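You operate a simulated robot arm through the tools that you are given. There is no shell and no other tool.

You run a simulated robot arm. Do the job below in one go: nothing can be reset, and whatever is moved stays where it is left.

TASK
Open the red driver's air, tighten the three cover nuts with it and shut the air again.
Fine: one run each, no red lamp; hang the driver up.

The check looks at the end state, three seconds after you hand in, the way a careful person would. Anything else that was tipped, shoved, dropped, spilled or broken makes it a failure. Lids that push on must go on centred and level and be pressed home; caps that screw on are set level and turned clockwise until they are tight.

THE ROBOT
A 6-joint arm with a two-finger parallel gripper, fixed in place. Base frame: the origin is at the foot of the arm, x ahead of it, y to its left, z up. Readings come in cm, degrees, newtons and seconds.
With the tool pointing down near the work surface it reaches from about 30 to 62 cm from the base axis. Its first joint turns from -115.0 to 115.0 degrees. Payload 3.43 kg.
The tool frame sits at the grasp point between the pads (the TCP): z along the fingers, y along the line on which they close. The tips reach 3.4 cm beyond it. The gripper opens to 12.8 cm. The fingers are 2.4 cm wide and 1.2 cm thick; the gripper's body (4.8 by 13 cm) begins 9.6 cm behind the TCP.
Orientation is told as [roll, pitch, yaw] about the base's x, y, z axes, in that order, counted from this pose: with the fingers straight down and closing along the base's y, the tool's x points along the base's -x, its y along +y and its z along -z.

THE INTERFACE
- The arm moves only by the tool drive_tool. Its argument "increments" is a list of rows, each a list of 3 entries, a list of its own where there are three numbers: the shift along the tool's x, y, z in units of 50 mm (1.0 is 50 mm), then the turn, a rotation vector about the tool's x, y, z in units of 4 degrees (1.0 is 4 degrees), then the gripper command, from -1 (fully open) to 1 (shut), values between in proportion. In form: [[[tx, ty, tz], [rx, ry, rz], jaw], ...]. A call has 1 to 20 rows; each row shifts and turns the commanded pose from where the row before left it, along the tool's axes as they then stand. A call with a number of a shift or a turn outside -1 to 1 is refused whole. A row lasts 0.2 s, in which the tool goes at most 5 cm and 8.6 degrees; a call with a longer step from one row to the next is refused whole, and so is a gripper value outside its range. A pose out of reach is approached as far as the arm can. The call stops where the force on the tool passes 40 N (or 10 N more than at its start, if that is more) or the arm is blocked; 0.2 s more then pass. The fingers move at their own pace (about 15.3 cm/s each) and stop on an object; they squeeze with about 30 N. The grip force told is the motor's: it shows also when the fingers shut on nothing. Time passes only in rows, and 0.2 s behind the last, so rows that do not move let the fingers close. The reply holds the time, the measured pose of the TCP, the force on the tool along the base axes, the opening and the grip force, in the units named above and with some noise, with the torque about the TCP (base axes, N m) and any sound that the robot's microphone picked up, and new pictures: "show" is both (left out), scene, wrist or none.
- Cameras (640 x 400 px; columns grow to the right, rows downward): "scene" is fixed at [21.23, 48.79, 169.51]; the picture's right is [-0.70, -0.72, 0.00], its down [-0.47, 0.46, -0.75] and it looks along [0.54, -0.52, -0.66] (base axes); focal length 362 px, centre (320, 200). "wrist" rides on the gripper at [7.6, -1.1, -16] in the tool frame; the picture's right is [0.15, 0.99, 0.00], its down [-0.88, 0.13, -0.46] and it looks along [-0.45, 0.07, 0.89] (tool axes); focal length 234 px, centre (320, 200).
- raise_lower(by): slides the trunk up (or, below 0, down) by that many cm; the arm rides with it, the base frame stays. It gives what a move gives, with no picture.
- pixel_to_xyz(camera, pixels): for up to 12 pixels [column, row] of the newest picture of that camera ("zoom" is the newest enlarged one), the place [x, y, z] in the base frame of the surface seen there, good to about 0.2 cm, but the place of the scene camera against the robot may be out by one fixed shift of up to 2.5 cm in any direction. The clock stands still meanwhile.
- enlarge(camera, box): a new picture of the part [left, top, right, bottom] of that camera's present view, enlarged. The clock stands still meanwhile.
- sign_off(): hands the job in; it is judged then, once.

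Unless the task says otherwise, let go and move clear before handing in.

The tools are called as a command line: name --argument value ..., lists and objects as JSON in quotes. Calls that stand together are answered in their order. drive_tool: Moves the arm, as the interface text tells. Its arguments: {"type":"object","properties":{"increments":{"type":"array","items":{"type":"array"}},"show":{"type":"string","enum":["both","scene","wrist","none"]}},"required":["increments"]} The other tools are called the same way: raise_lower (by) slides the trunk up or down; pixel_to_xyz (camera, pixels) gives the place of the surface under pixels of a picture; enlarge (camera, box) takes an enlarged picture of a part of a camera's view; sign_off () hands the job in.

At the start:

```text
clock: 0.0
position: [36.58, 7.59, 140.61]
tcp_rot: [0.0, 0.0, 0.1]
force: [-0.3, 0.0, 0.1]
wrist_torque: [-0.01, -0.01, 0.0]
width: 12.82
grip_force: 0.1
trunk travel left (down, up): [-90.0, 9.0]
```

scene: 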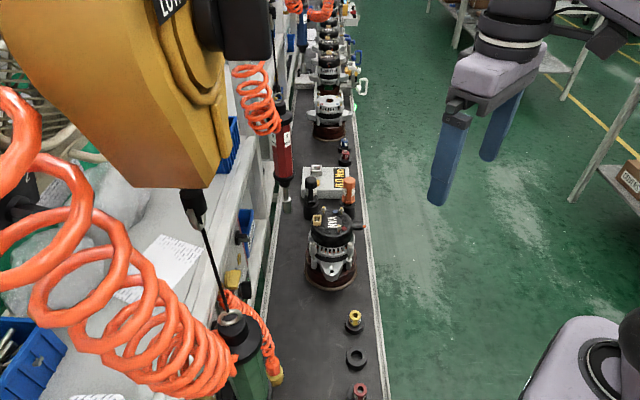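
wrist: 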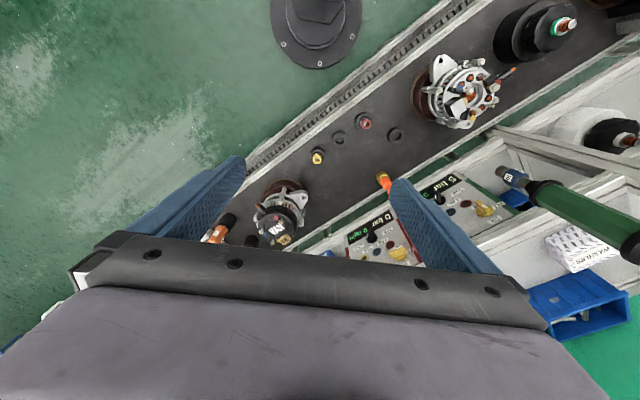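

The scene shows a red driver hanging near (283,150), a green one near (245,350), and an alternator-like part at (330,250); I'll look closer at these before moving.

enlarge --camera "scene" --box '[220, 40, 380, 140]'

enlarge --camera "scene" --box '[220, 140, 400, 252]'

enlarge --camera "scene" --box '[200, 200, 400, 325]'

enlarge --camera "wrist" --box '[240, 140, 440, 265]'

enlarge --camera "wrist" --box '[400, 100, 640, 250]'

```text
4.00 times, centred on (300, 90) of scene
```

zoom: 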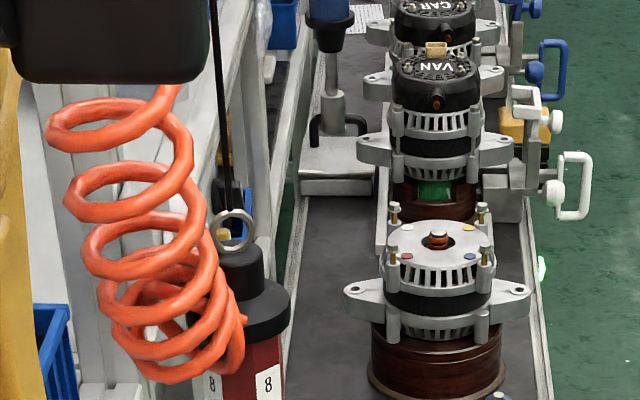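

```text
3.56 times, centred on (310, 196) of scene
```

zoom: 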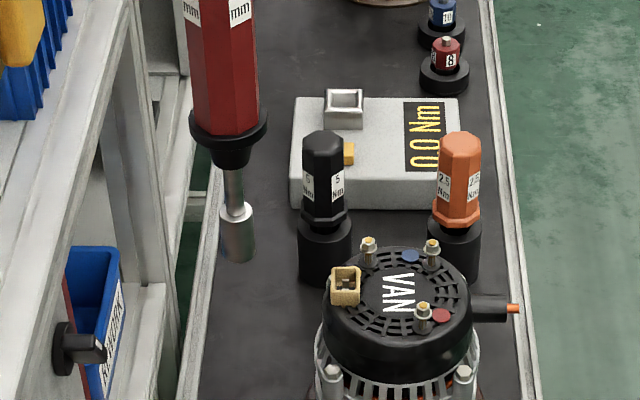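

```text
3.20 times, centred on (300, 262) of scene
```

zoom: 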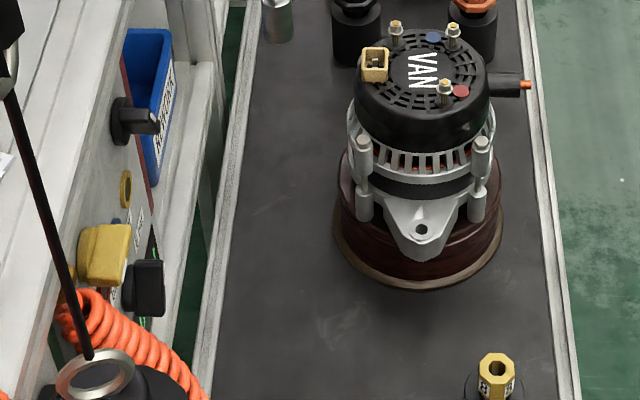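

```text
3.20 times, centred on (340, 202) of wrist
```

zoom: 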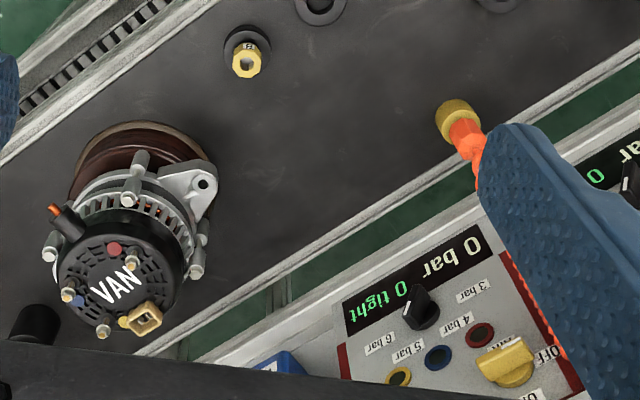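

```text
2.67 times, centred on (520, 175) of wrist
```

zoom: 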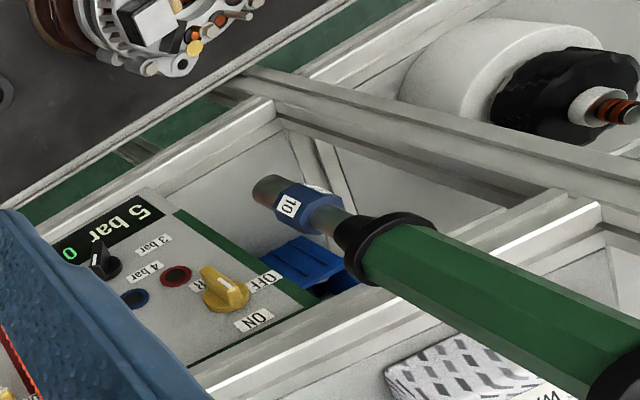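

The zooms show the red driver ("8 mm"), an air panel (valve OFF/ON, pressure knob, "0 bar, 0 tight") and a VAN alternator with three cover nuts; I'll read the instruction sheet and other labels.

enlarge --camera "scene" --box '[100, 220, 220, 295]'

enlarge --camera "scene" --box '[270, 70, 310, 220]'

enlarge --camera "scene" --box '[290, 200, 386, 260]'

enlarge --camera "scene" --box '[270, 0, 380, 69]'

enlarge --camera "scene" --box '[200, 260, 400, 400]'

enlarge --camera "wrist" --box '[520, 210, 640, 285]'

```text
5.33 times, centred on (160, 258) of scene
```

zoom: 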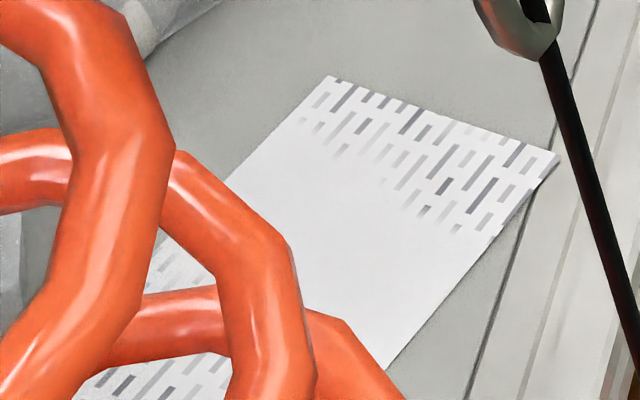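

```text
2.67 times, centred on (290, 145) of scene
```

zoom: 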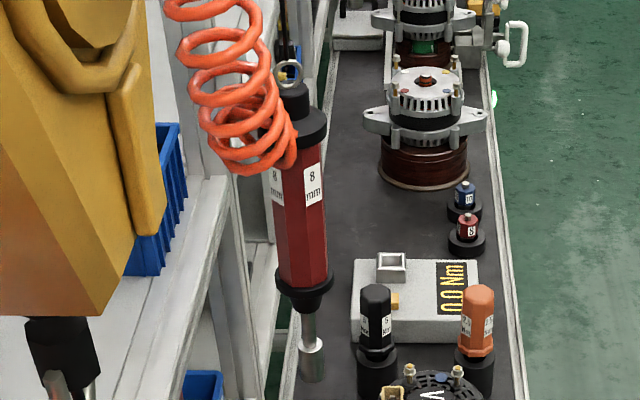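

```text
6.67 times, centred on (338, 230) of scene
```

zoom: 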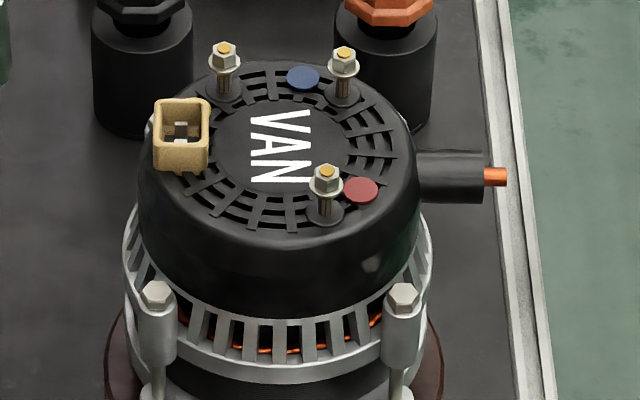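

```text
5.80 times, centred on (325, 34) of scene
```

zoom: 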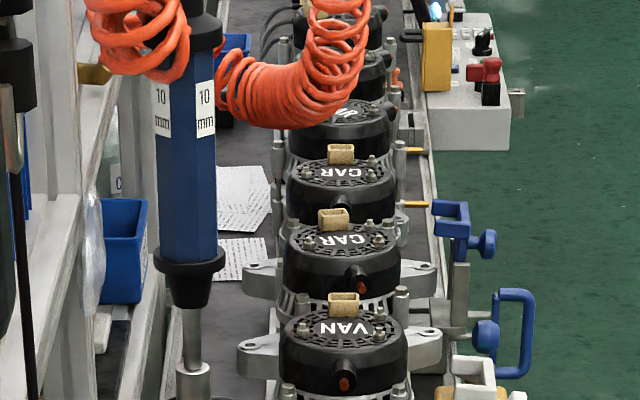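

```text
2.86 times, centred on (300, 330) of scene
```

zoom: 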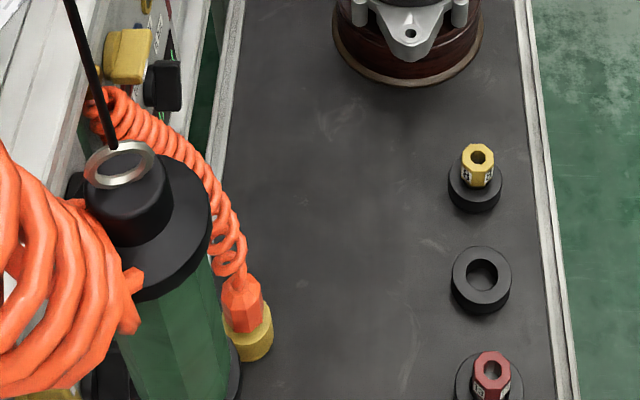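

```text
5.33 times, centred on (580, 248) of wrist
```

zoom: 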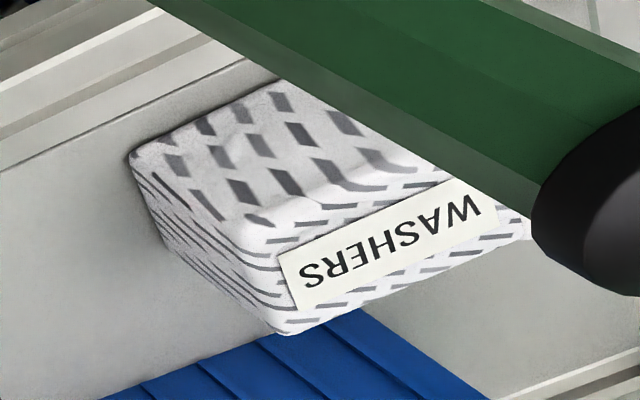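

The red driver's panel (red border) reads 0 bar, valve OFF; now I'll measure where the key things are in base coordinates.

pixel_to_xyz --camera "scene" --pixels '[[284, 160], [285, 185], [288, 210], [330, 225], [340, 209], [322, 208], [339, 228], [330, 330], [237, 278], [245, 350], [350, 315], [281, 110]]'

pixel_to_xyz --camera "wrist" --pixels '[[371, 235], [398, 254], [390, 242], [276, 218], [282, 225], [266, 231], [274, 241], [318, 157], [340, 140], [383, 178], [455, 205], [480, 208]]'

```text
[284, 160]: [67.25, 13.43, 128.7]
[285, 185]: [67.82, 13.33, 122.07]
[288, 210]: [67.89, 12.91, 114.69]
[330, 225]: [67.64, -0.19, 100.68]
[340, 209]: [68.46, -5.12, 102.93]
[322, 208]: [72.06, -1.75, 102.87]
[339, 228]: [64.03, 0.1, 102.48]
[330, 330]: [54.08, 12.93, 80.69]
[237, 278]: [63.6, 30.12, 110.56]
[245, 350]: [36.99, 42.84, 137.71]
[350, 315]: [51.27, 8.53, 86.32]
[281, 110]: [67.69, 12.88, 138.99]
```

```text
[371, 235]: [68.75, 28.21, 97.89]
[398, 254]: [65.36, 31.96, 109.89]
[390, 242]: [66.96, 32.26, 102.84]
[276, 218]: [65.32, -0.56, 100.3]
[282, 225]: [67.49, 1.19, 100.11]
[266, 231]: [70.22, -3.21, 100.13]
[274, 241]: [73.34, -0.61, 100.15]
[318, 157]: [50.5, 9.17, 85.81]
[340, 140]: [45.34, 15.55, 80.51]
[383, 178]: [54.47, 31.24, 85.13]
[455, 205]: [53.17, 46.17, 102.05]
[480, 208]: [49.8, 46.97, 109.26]
```

The driver hangs near (67.5,13) with the alternator top at z≈100 and belt at z≈80; I'll check overhead obstacles and the panel's details.

pixel_to_xyz --camera "scene" --pixels '[[130, 80], [220, 100], [230, 30], [120, 180], [60, 180], [265, 10], [195, 200], [230, 320], [255, 90], [265, 120], [240, 120], [238, 240]]'

enlarge --camera "wrist" --box '[330, 190, 426, 270]'

enlarge --camera "wrist" --box '[420, 165, 540, 255]'

enlarge --camera "scene" --box '[212, 225, 276, 300]'

```text
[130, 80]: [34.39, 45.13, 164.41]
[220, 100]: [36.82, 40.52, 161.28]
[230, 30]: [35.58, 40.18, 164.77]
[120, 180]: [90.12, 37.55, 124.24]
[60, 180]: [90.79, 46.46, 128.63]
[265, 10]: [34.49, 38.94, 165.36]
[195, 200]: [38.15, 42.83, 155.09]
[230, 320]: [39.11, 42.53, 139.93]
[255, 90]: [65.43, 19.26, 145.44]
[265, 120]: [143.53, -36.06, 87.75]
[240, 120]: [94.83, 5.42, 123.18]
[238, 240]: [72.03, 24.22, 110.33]
```

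```text
5.00 times, centred on (378, 230) of wrist
```

zoom: 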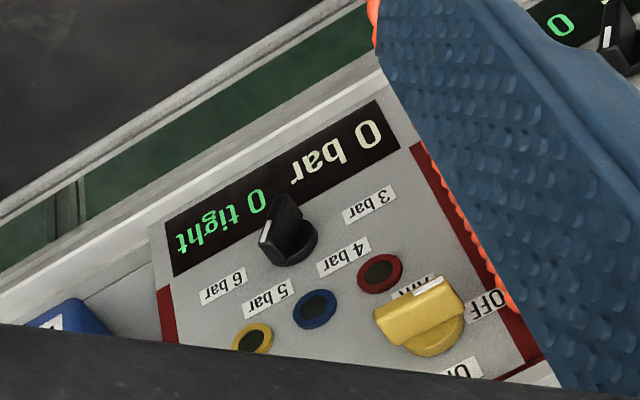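

```text
4.44 times, centred on (480, 210) of wrist
```

zoom: 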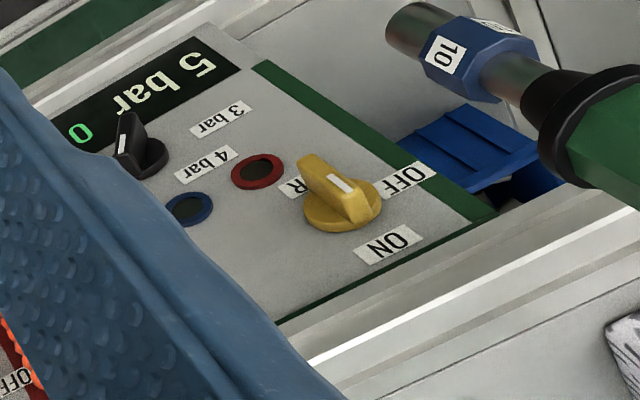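

```text
5.33 times, centred on (244, 262) of scene
```

zoom: 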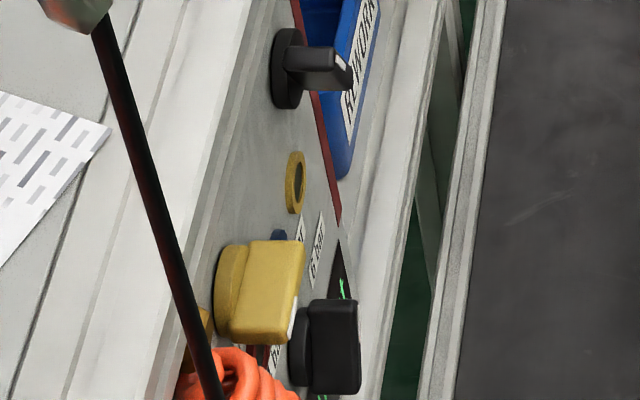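

The panel text is partly hidden behind the finger and gripper. I'll shift the tool toward (52,22,131), which is clear of both drivers, so the wrist camera looks right at the red panel.

drive_tool --increments '[[[-0.62, 0.58, 0.4], [0, 0, 0], -1], [[-0.62, 0.58, 0.4], [0, 0, 0], -1], [[-0.62, 0.58, 0.4], [0, 0, 0], -1], [[-0.62, 0.58, 0.4], [0, 0, 0], -1], [[-0.62, 0.58, 0.4], [0, 0, 0], -1], [[0, 0, 0], [0, 0, 0], -1]]'

```text
clock: 1.4
position: [51.38, 21.55, 129.95]
tcp_rot: [0.0, -0.1, 0.0]
force: [-0.5, -0.4, -0.4]
wrist_torque: [0.05, -0.02, 0.0]
width: 12.79
grip_force: 0.0
out of reach, approached as far as the arm can: row 5
trunk travel left (down, up): [-90.0, 9.0]
```

scene: 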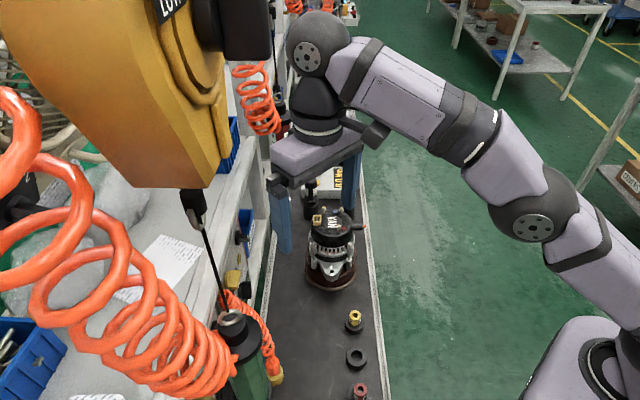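
wrist: 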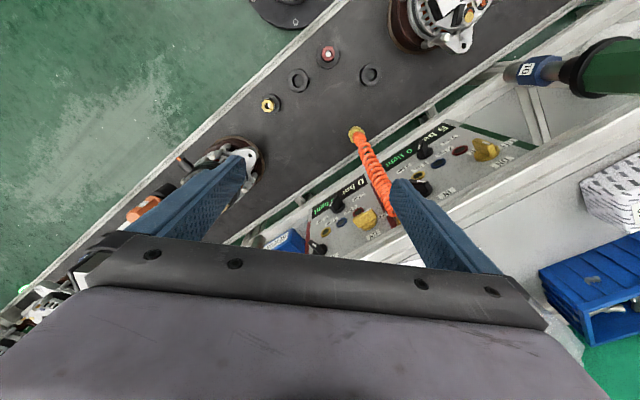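

The panels are now visible between (300,150)-(500,250); I'll zoom to read knob directions.

enlarge --camera "wrist" --box '[296, 170, 396, 258]'

enlarge --camera "wrist" --box '[370, 105, 530, 215]'

pixel_to_xyz --camera "wrist" --pixels '[[337, 203], [366, 217], [352, 222], [342, 223], [320, 247], [355, 185], [320, 210], [386, 220], [490, 150], [424, 150], [354, 133], [330, 215]]'

```text
4.55 times, centred on (346, 214) of wrist
```

zoom: 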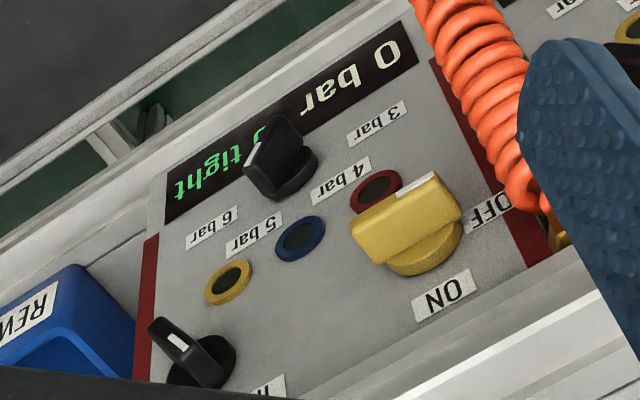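

```text
3.64 times, centred on (450, 160) of wrist
```

zoom: 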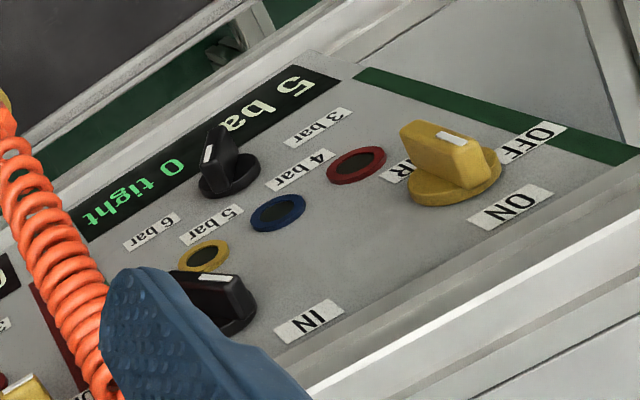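

```text
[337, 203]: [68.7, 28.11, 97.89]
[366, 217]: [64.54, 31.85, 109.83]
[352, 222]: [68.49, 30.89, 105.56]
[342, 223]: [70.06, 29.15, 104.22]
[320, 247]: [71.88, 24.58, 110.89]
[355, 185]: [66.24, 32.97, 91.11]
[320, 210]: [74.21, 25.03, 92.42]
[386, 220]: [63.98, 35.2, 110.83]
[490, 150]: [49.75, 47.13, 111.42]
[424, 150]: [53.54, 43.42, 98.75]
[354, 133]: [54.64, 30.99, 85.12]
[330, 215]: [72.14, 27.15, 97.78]
```

Panel is vertical and faces the robot (points lie on x·0.707+y·0.707≈70). The valve handle seems to lie toward OFF. I'll check the arm's geometry and the layout of the belt and alternator before planning.

pixel_to_xyz --camera "scene" --pixels '[[535, 220], [310, 55], [320, 110], [300, 150], [600, 350], [580, 240], [300, 165], [460, 130], [380, 100], [640, 320]]'

enlarge --camera "wrist" --box '[330, 180, 402, 225]'

enlarge --camera "scene" --box '[180, 170, 400, 310]'

```text
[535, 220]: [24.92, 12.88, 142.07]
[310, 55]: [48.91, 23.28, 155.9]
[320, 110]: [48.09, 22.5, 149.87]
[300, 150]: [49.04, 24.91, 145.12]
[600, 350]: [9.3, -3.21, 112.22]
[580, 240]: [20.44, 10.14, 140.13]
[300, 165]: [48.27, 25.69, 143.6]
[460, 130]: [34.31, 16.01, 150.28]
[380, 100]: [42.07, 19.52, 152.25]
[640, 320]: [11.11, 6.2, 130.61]
```

```text
8.89 times, centred on (366, 202) of wrist
```

zoom: 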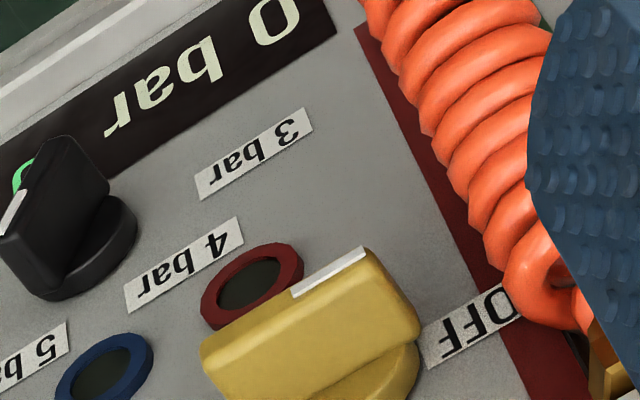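

```text
2.86 times, centred on (290, 240) of scene
```

zoom: 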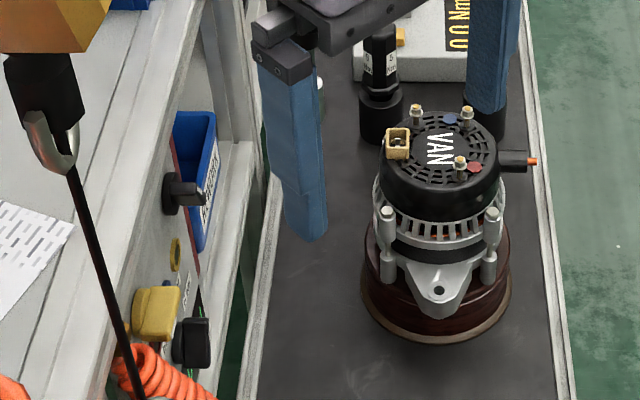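

The arm's shoulder sits near z≈130, and the corridor between the red driver (along-belt coordinate ≈38) and the green one (≈-3) is free. I'll lower to about (51,17,108) and yaw 45° toward the panel, then pitch up to see it face-on.

drive_tool --increments '[[[0.02, -0.18, 0.88], [0, 0, 0], -1], [[0.02, -0.18, 0.88], [0, 0, 0], -1], [[0.02, -0.18, 0.88], [0, 0, 0], -1], [[0.02, -0.18, 0.88], [0, 0, 0], -1], [[0.02, -0.18, 0.88], [0, 0, 0], -1], [[0, 0, 0], [0, 0, -1], -1], [[0, 0, 0], [0, 0, -1], -1], [[0, 0, 0], [0, 0, -1], -1], [[0, 0, 0], [0, 0, -1], -1], [[0, 0, 0], [0, 0, -1], -1], [[0, 0, 0], [0, 0, -1], -1], [[0, 0, 0], [0, 0, -1], -1], [[0, 0, 0], [0, 0, -1], -1], [[0, 0, 0], [0, 0, -1], -1], [[0, 0, 0], [0, 0, -1], -1], [[0, 0, 0], [0, 0, -1], -1], [[0, 0, 0], [0, 0, -0.25], -1]]'

```text
clock: 5.0
position: [50.91, 17.31, 107.92]
tcp_rot: [0.0, 0.0, 45.1]
force: [0.7, -0.2, 0.2]
wrist_torque: [0.01, -0.01, 0.01]
width: 12.78
grip_force: 0.0
trunk travel left (down, up): [-90.0, 9.0]
```

scene: 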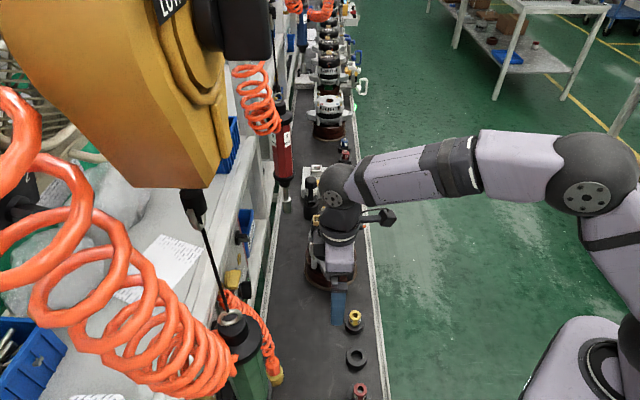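
wrist: 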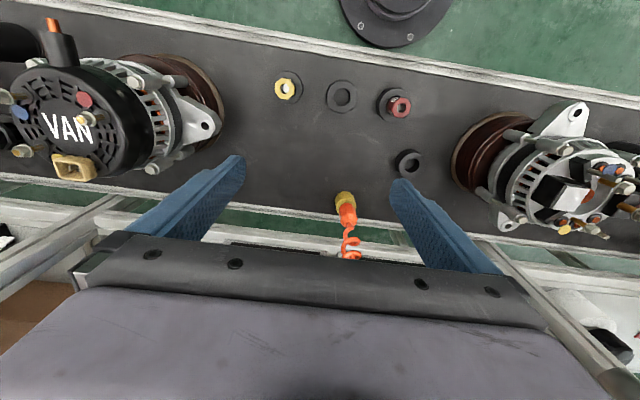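

Yaw is right; the VAN alternator is at the left with nuts near (86,118), (22,150). Now I'll pitch the tool up 63° in place so the camera looks level at the panel.

drive_tool --increments '[[[0, 0, 0], [0, -1, 0], -1], [[0, 0, 0], [0, -1, 0], -1], [[0, 0, 0], [0, -1, 0], -1], [[0, 0, 0], [0, -1, 0], -1], [[0, 0, 0], [0, -1, 0], -1], [[0, 0, 0], [0, -1, 0], -1], [[0, 0, 0], [0, -1, 0], -1], [[0, 0, 0], [0, -1, 0], -1], [[0, 0, 0], [0, -1, 0], -1], [[0, 0, 0], [0, -1, 0], -1], [[0, 0, 0], [0, -1, 0], -1], [[0, 0, 0], [0, -1, 0], -1], [[0, 0, 0], [0, -1, 0], -1], [[0, 0, 0], [0, -1, 0], -1], [[0, 0, 0], [0, -1, 0], -1], [[0, 0, 0], [0, -0.75, 0], -1]]'

```text
clock: 8.4
position: [50.93, 17.19, 108.06]
tcp_rot: [-0.1, -63.1, 45.1]
force: [-0.5, -0.2, 0.1]
wrist_torque: [-0.01, -0.03, 0.0]
width: 12.81
grip_force: 0.1
trunk travel left (down, up): [-90.0, 9.0]
```

scene: 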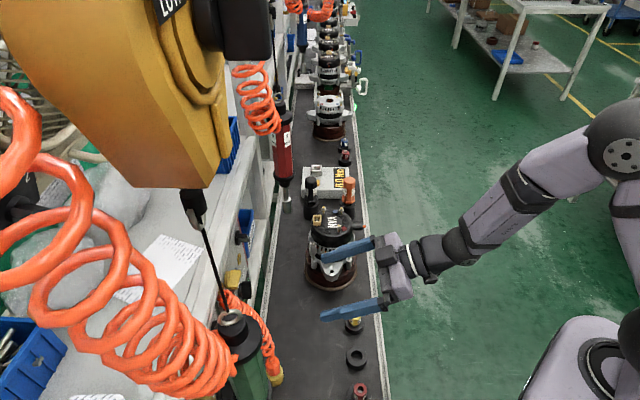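
wrist: 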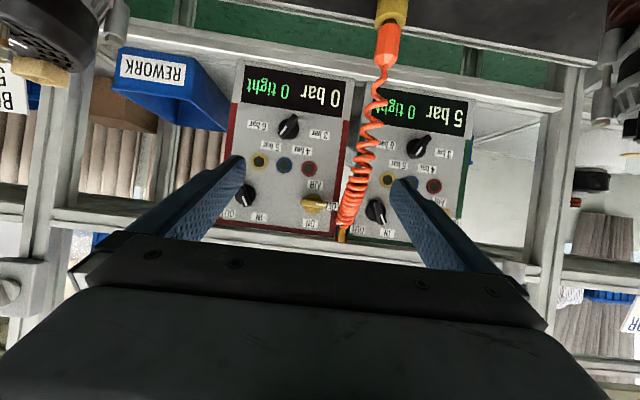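

Now I have a square-on (upside-down) view of both panels at (240-340,60-235) and (360-470,80-245); zooming to read the switch positions.

enlarge --camera "wrist" --box '[220, 55, 364, 145]'

enlarge --camera "wrist" --box '[220, 145, 364, 240]'

enlarge --camera "wrist" --box '[340, 90, 490, 245]'

enlarge --camera "wrist" --box '[0, 0, 130, 120]'

pixel_to_xyz --camera "wrist" --pixels '[[313, 203], [290, 125], [246, 195], [310, 168], [284, 164], [261, 161], [330, 68], [250, 70], [328, 207], [309, 223], [345, 225], [340, 150]]'

```text
4.44 times, centred on (292, 100) of wrist
```

zoom: 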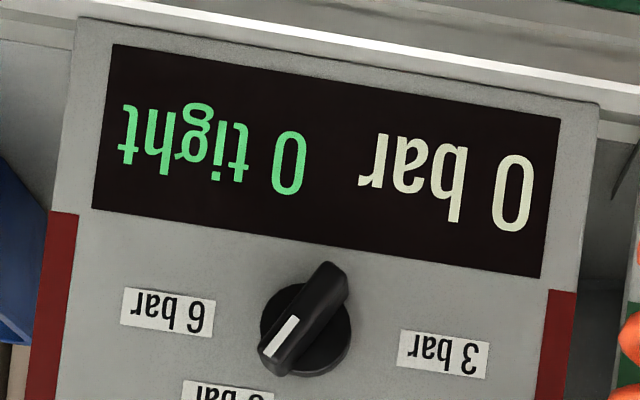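

```text
4.21 times, centred on (292, 192) of wrist
```

zoom: 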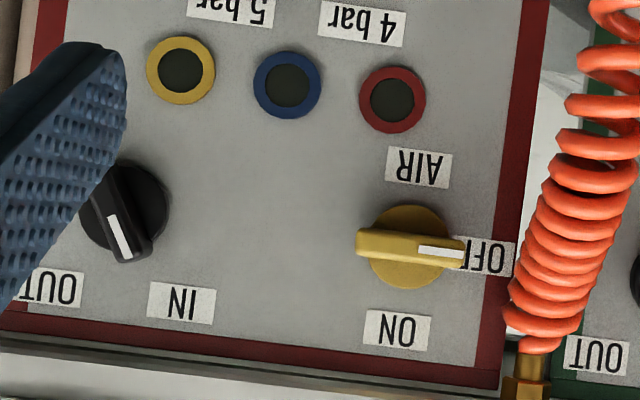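

```text
2.58 times, centred on (415, 168) of wrist
```

zoom: 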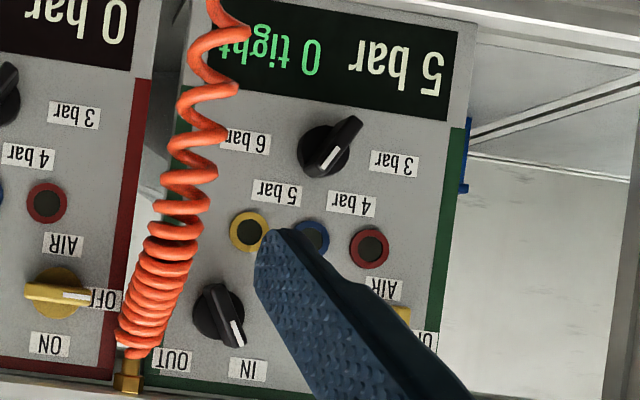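

```text
3.33 times, centred on (65, 60) of wrist
```

zoom: 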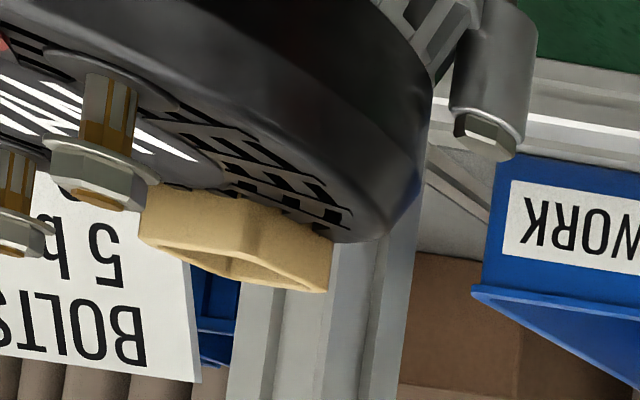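

```text
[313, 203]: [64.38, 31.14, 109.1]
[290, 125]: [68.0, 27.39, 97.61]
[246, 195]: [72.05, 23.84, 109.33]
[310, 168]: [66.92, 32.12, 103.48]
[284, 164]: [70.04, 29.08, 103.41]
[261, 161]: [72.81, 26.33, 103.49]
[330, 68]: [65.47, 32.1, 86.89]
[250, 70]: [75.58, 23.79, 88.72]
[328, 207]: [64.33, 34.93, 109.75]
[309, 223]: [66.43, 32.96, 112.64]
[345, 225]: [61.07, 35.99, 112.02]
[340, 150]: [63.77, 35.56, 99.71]
```

Red panel: valve points OFF, pressure pointer looks at 5 bar, direction switch at IN. A wall sign behind the alternator at (20-60,70-115) reads "BOLTS 5 b…", so pressure matters; I'll rise 10 cm and turn right to read the whole sign.

drive_tool --increments '[[[-0.594, 0, -0.303], [0, 0, 0], -1], [[-0.594, 0, -0.303], [0, 0, 0], -1], [[-0.594, 0, -0.303], [0, 0, 0], -1], [[0, 0, 0], [0.891, 0, 0.454], -1], [[0, 0, 0], [0.891, 0, 0.454], -1], [[0, 0, 0], [0.891, 0, 0.454], -1], [[0, 0, 0], [0.891, 0, 0.454], -1], [[0, 0, 0], [0.891, 0, 0.454], -1], [[0, 0, 0], [0.891, 0, 0.454], -1], [[0, 0, 0], [0, 0, 0], -1]]'

```text
clock: 10.6
position: [50.92, 17.09, 118.03]
tcp_rot: [0.1, -63.0, 25.0]
force: [0.0, -0.1, 0.6]
wrist_torque: [-0.01, 0.03, 0.0]
width: 12.79
grip_force: 0.1
out of reach, approached as far as the arm can: row 9
trunk travel left (down, up): [-90.0, 9.0]
```

scene: 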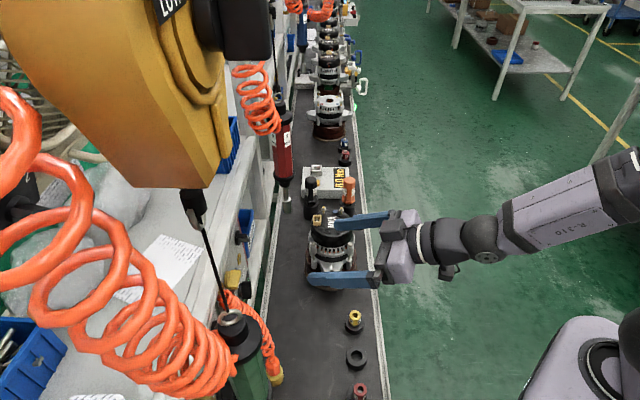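
wrist: 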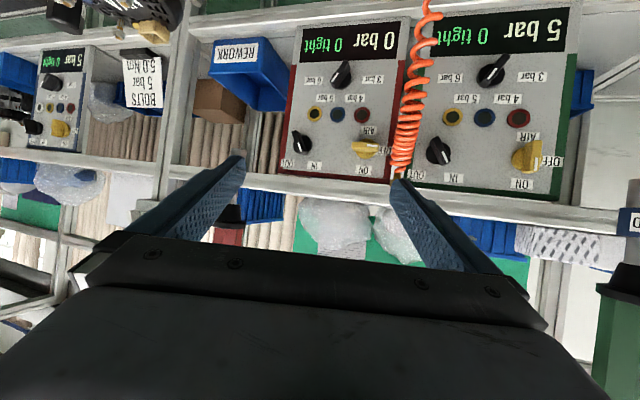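

A sign "BOLTS / 5 bar / 5.0 Nm" hangs at (143,80); I'll zoom on it and look for a NUTS sign.

enlarge --camera "wrist" --box '[0, 20, 190, 140]'

enlarge --camera "wrist" --box '[180, 0, 420, 190]'

enlarge --camera "wrist" --box '[400, 0, 640, 200]'

pixel_to_xyz --camera "wrist" --pixels '[[143, 80], [366, 149], [341, 75], [296, 142], [60, 90], [200, 60], [150, 30]]'

```text
3.33 times, centred on (95, 80) of wrist
```

zoom: 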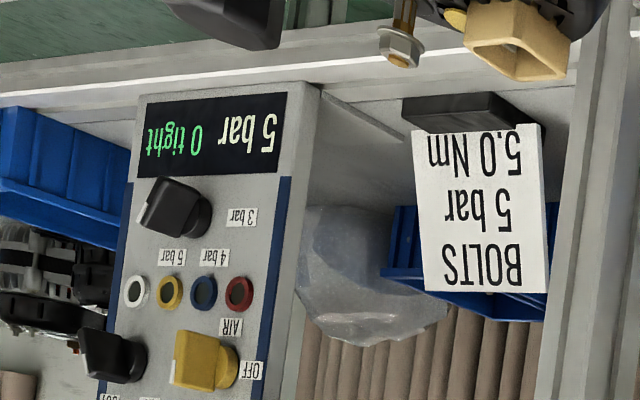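

```text
2.11 times, centred on (300, 95) of wrist
```

zoom: 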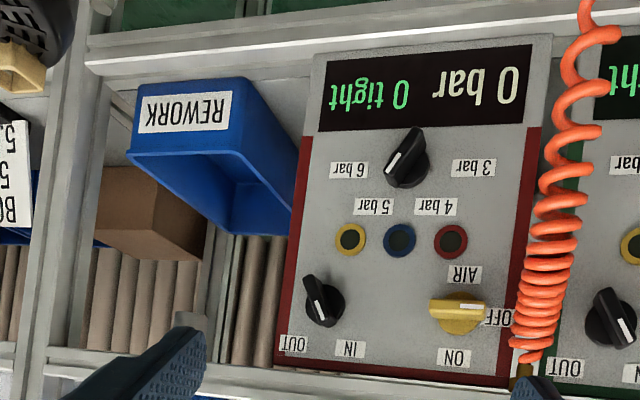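

```text
2.00 times, centred on (520, 100) of wrist
```

zoom: 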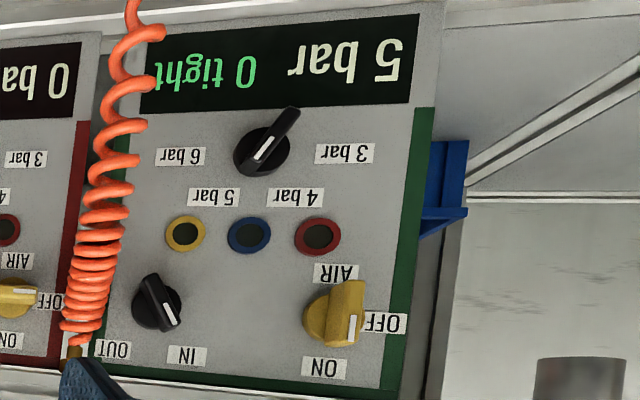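

```text
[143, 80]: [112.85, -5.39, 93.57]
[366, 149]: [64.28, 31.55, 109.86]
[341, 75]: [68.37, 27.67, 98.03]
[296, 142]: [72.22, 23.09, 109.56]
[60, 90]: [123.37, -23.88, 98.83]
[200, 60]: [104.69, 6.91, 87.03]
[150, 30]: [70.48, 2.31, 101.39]
```

The sign says only "BOLTS 5 bar 5.0 Nm"; the nuts' pressure must be posted elsewhere. I'll check the label on the balancer and other spots in the scene view.

enlarge --camera "scene" --box '[140, 0, 220, 50]'

enlarge --camera "scene" --box '[220, 60, 320, 220]'

enlarge --camera "scene" --box '[300, 160, 364, 215]'

enlarge --camera "scene" --box '[280, 0, 380, 60]'

enlarge --camera "scene" --box '[0, 150, 240, 400]'

enlarge --camera "wrist" --box '[0, 140, 240, 260]'

```text
8.00 times, centred on (180, 25) of scene
```

zoom: 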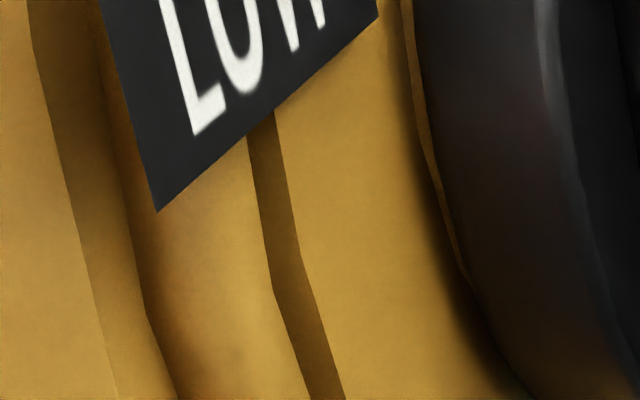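

```text
2.50 times, centred on (270, 140) of scene
```

zoom: 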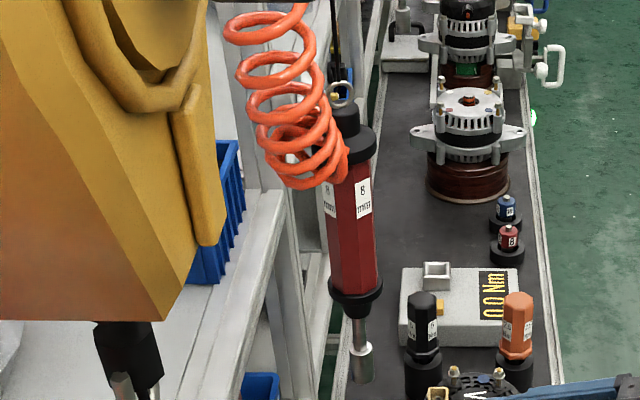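

```text
7.27 times, centred on (332, 188) of scene
```

zoom: 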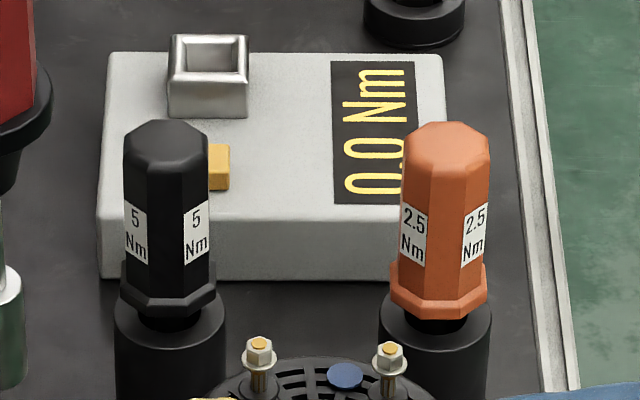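

```text
6.40 times, centred on (330, 30) of scene
```

zoom: 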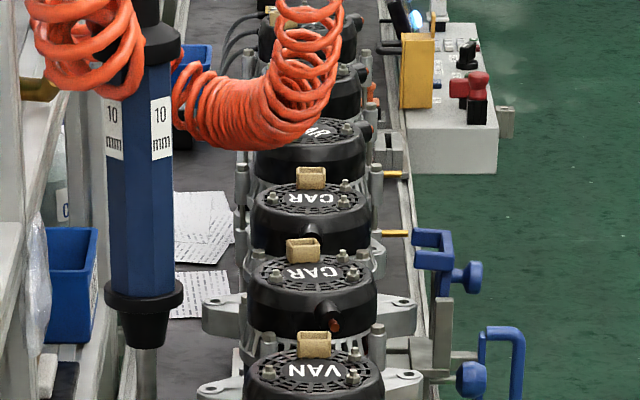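

```text
1.60 times, centred on (120, 275) of scene
```

zoom: 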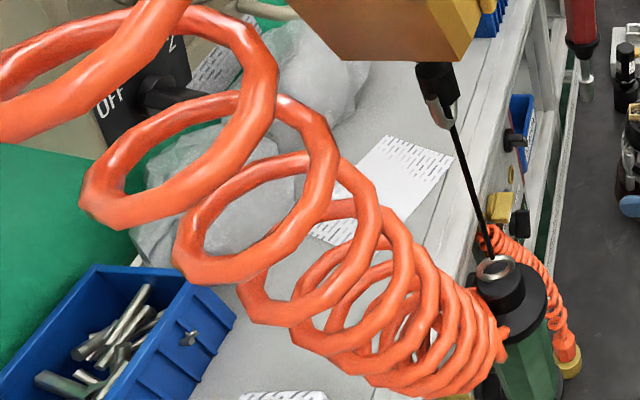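

```text
2.67 times, centred on (120, 200) of wrist
```

zoom: 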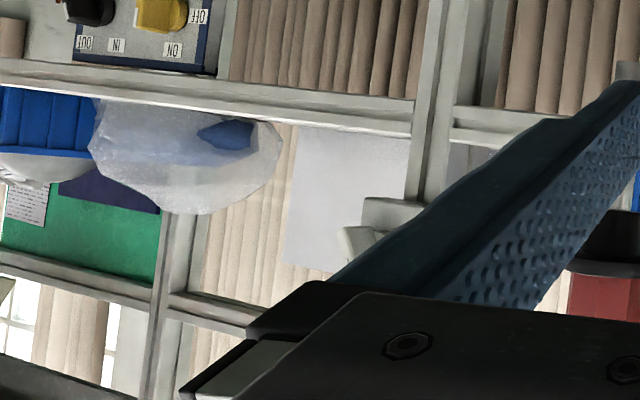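

There's a pale board near (130,210) and a small text sheet near (8,215) in the wrist view; I'll zoom there and then look higher.

enlarge --camera "wrist" --box '[0, 190, 64, 230]'

enlarge --camera "wrist" --box '[90, 180, 170, 240]'

drive_tool --increments '[[[0, 0, 0], [0, -1, 0], -1], [[0, 0, 0], [0, -1, 0], -1], [[0, 0, 0], [0, -1, 0], -1], [[0, 0, 0], [0, -1, 0], -1], [[0, 0, 0], [0, -1, 0], -1], [[0, 0, 0], [0, -1, 0], -1], [[0, 0, 0], [0, 0, 0], -1]]'

```text
10.00 times, centred on (32, 210) of wrist
```

zoom: 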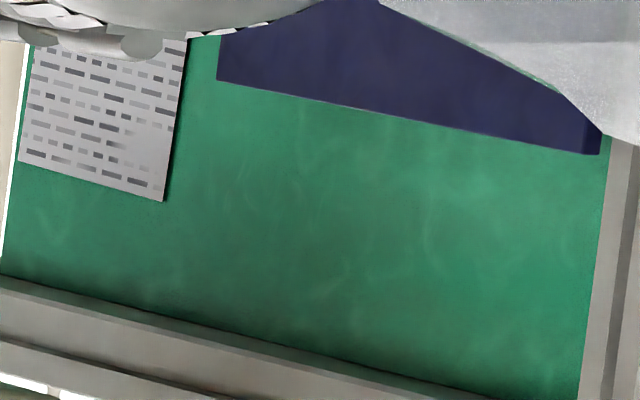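

```text
6.67 times, centred on (130, 210) of wrist
```

zoom: 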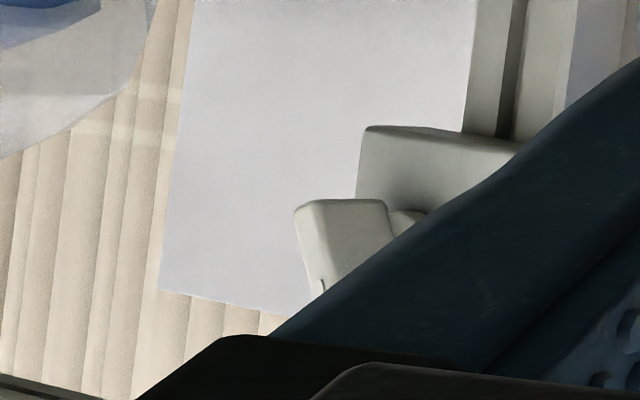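

```text
clock: 12.2
position: [52.05, 15.04, 122.2]
tcp_rot: [24.6, -86.3, 0.6]
force: [0.9, -0.1, 0.2]
wrist_torque: [0.0, 0.0, 0.03]
width: 12.78
grip_force: 0.0
out of reach, approached as far as the arm can: row 1, 2, 3, 4, 5, 6
trunk travel left (down, up): [-90.0, 9.0]
```

scene: 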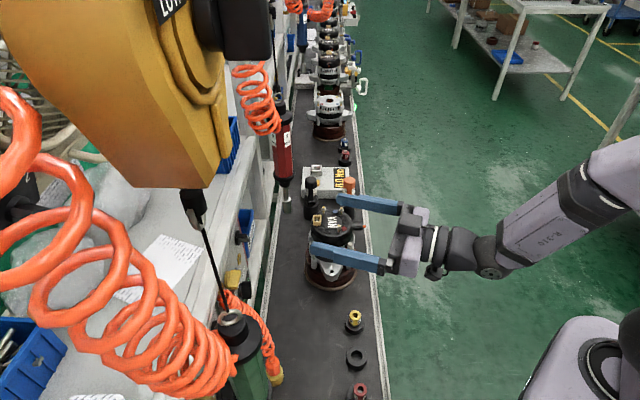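
wrist: 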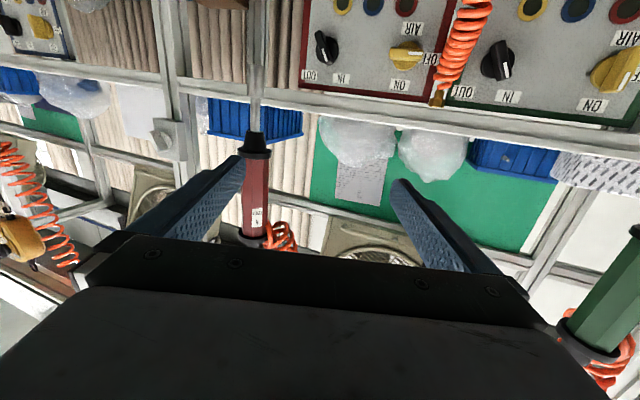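

The level pitch hit the arm's inner reach limit. I'll pitch back and turn left instead to look for the nuts' sign around the green panel side.

drive_tool --increments '[[[0, 0, 0], [0, 1, 0], -1], [[0, 0, 0], [0, 1, 0], -1], [[0, 0, 0], [0, 1, 0], -1], [[0, 0, 0], [0, 1, 0], -1], [[0, 0, 0], [0, 1, 0], -1], [[0, 0, 0], [0, 1, 0], -1], [[0, 0, 0], [-0.891, 0, -0.454], -1], [[0, 0, 0], [-0.891, 0, -0.454], -1], [[0, 0, 0], [-0.891, 0, -0.454], -1], [[0, 0, 0], [-0.891, 0, -0.454], -1], [[0, 0, 0], [-0.891, 0, -0.454], -1], [[0, 0, 0], [-0.891, 0, -0.454], -1], [[0, 0, 0], [-0.891, 0, -0.454], -1], [[0, 0, 0], [-0.891, 0, -0.454], -1], [[0, 0, 0], [-0.891, 0, -0.454], -1], [[0, 0, 0], [-0.891, 0, -0.454], -1]]'

```text
clock: 15.6
position: [52.06, 15.0, 122.26]
tcp_rot: [0.0, -62.9, 65.1]
force: [0.1, 1.0, 0.6]
wrist_torque: [-0.03, 0.01, 0.0]
width: 12.81
grip_force: 0.1
trunk travel left (down, up): [-90.0, 9.0]
```

scene: 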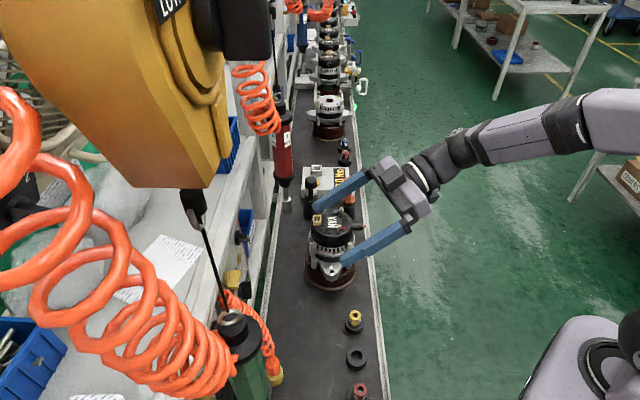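
wrist: 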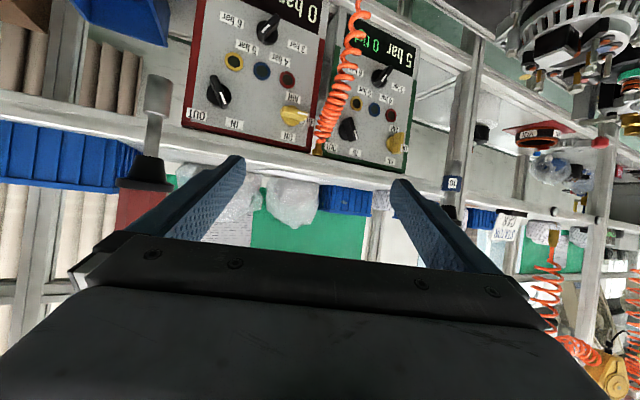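

There's a tag with text near (505,225); zooming there and across the right side.

enlarge --camera "wrist" --box '[430, 130, 640, 270]'

enlarge --camera "wrist" --box '[475, 200, 545, 245]'

enlarge --camera "wrist" --box '[460, 0, 640, 130]'

```text
2.86 times, centred on (535, 200) of wrist
```

zoom: 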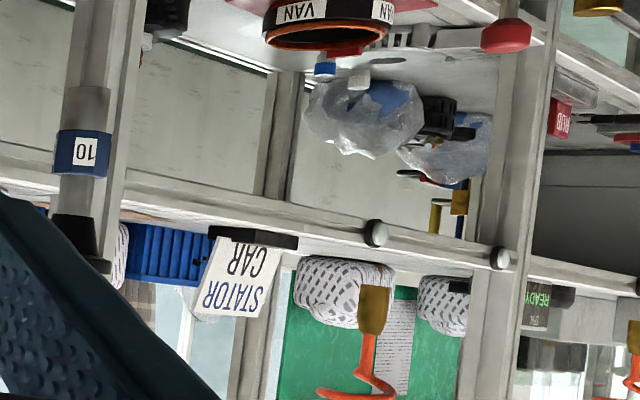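

```text
8.89 times, centred on (510, 222) of wrist
```

zoom: 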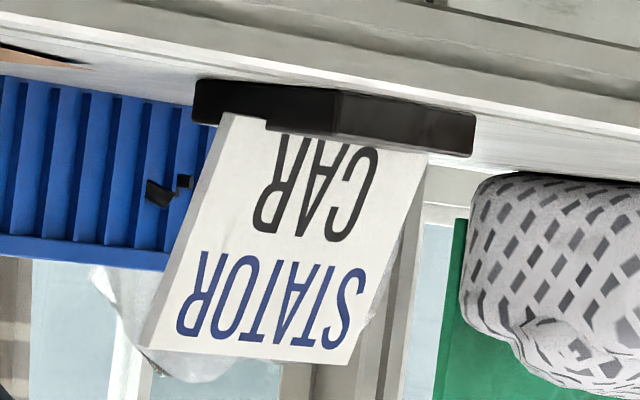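

```text
3.08 times, centred on (550, 65) of wrist
```

zoom: 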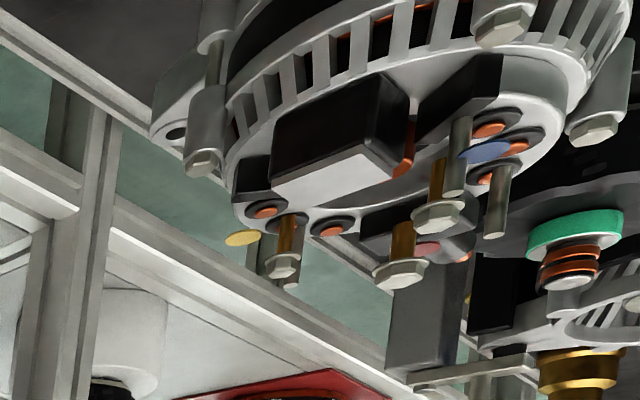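

Only a "STATOR CAR" sign there. I'll check the papers lying on the belt far away and other labels in the scene for nut specs.

enlarge --camera "scene" --box '[296, 22, 328, 52]'

enlarge --camera "scene" --box '[336, 0, 376, 40]'

enlarge --camera "scene" --box '[560, 120, 640, 220]'

enlarge --camera "wrist" --box '[160, 0, 440, 180]'

enlarge --camera "wrist" --box '[0, 0, 200, 250]'

```text
13.33 times, centred on (312, 37) of scene
```

zoom: 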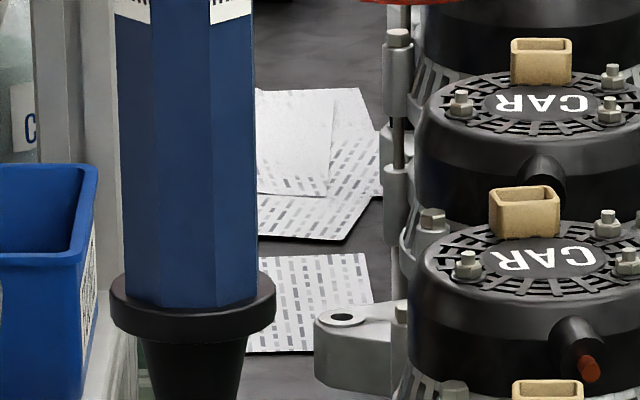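

```text
10.00 times, centred on (356, 20) of scene
```

zoom: 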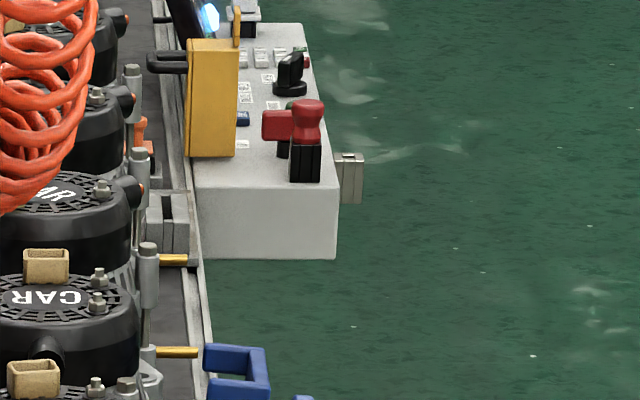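

```text
4.00 times, centred on (600, 170) of scene
```

zoom: 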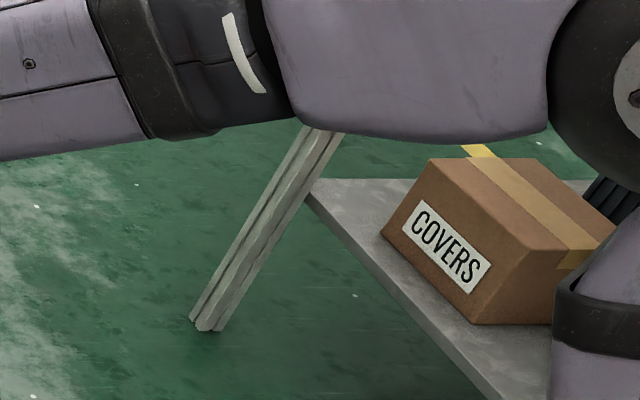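

```text
2.22 times, centred on (300, 90) of wrist
```

zoom: 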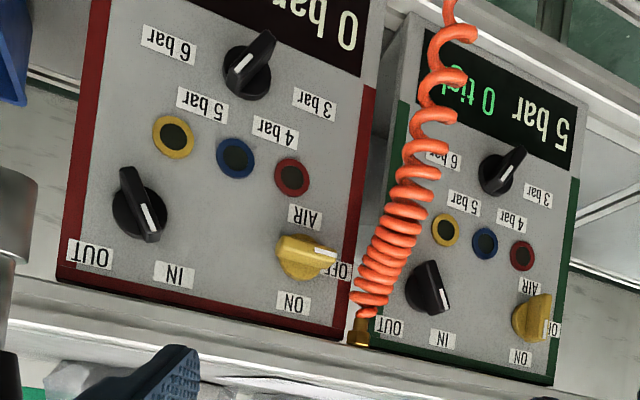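

```text
1.60 times, centred on (100, 125) of wrist
```

zoom: 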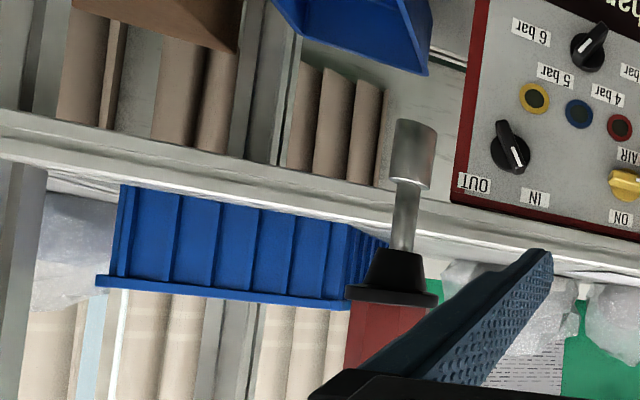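

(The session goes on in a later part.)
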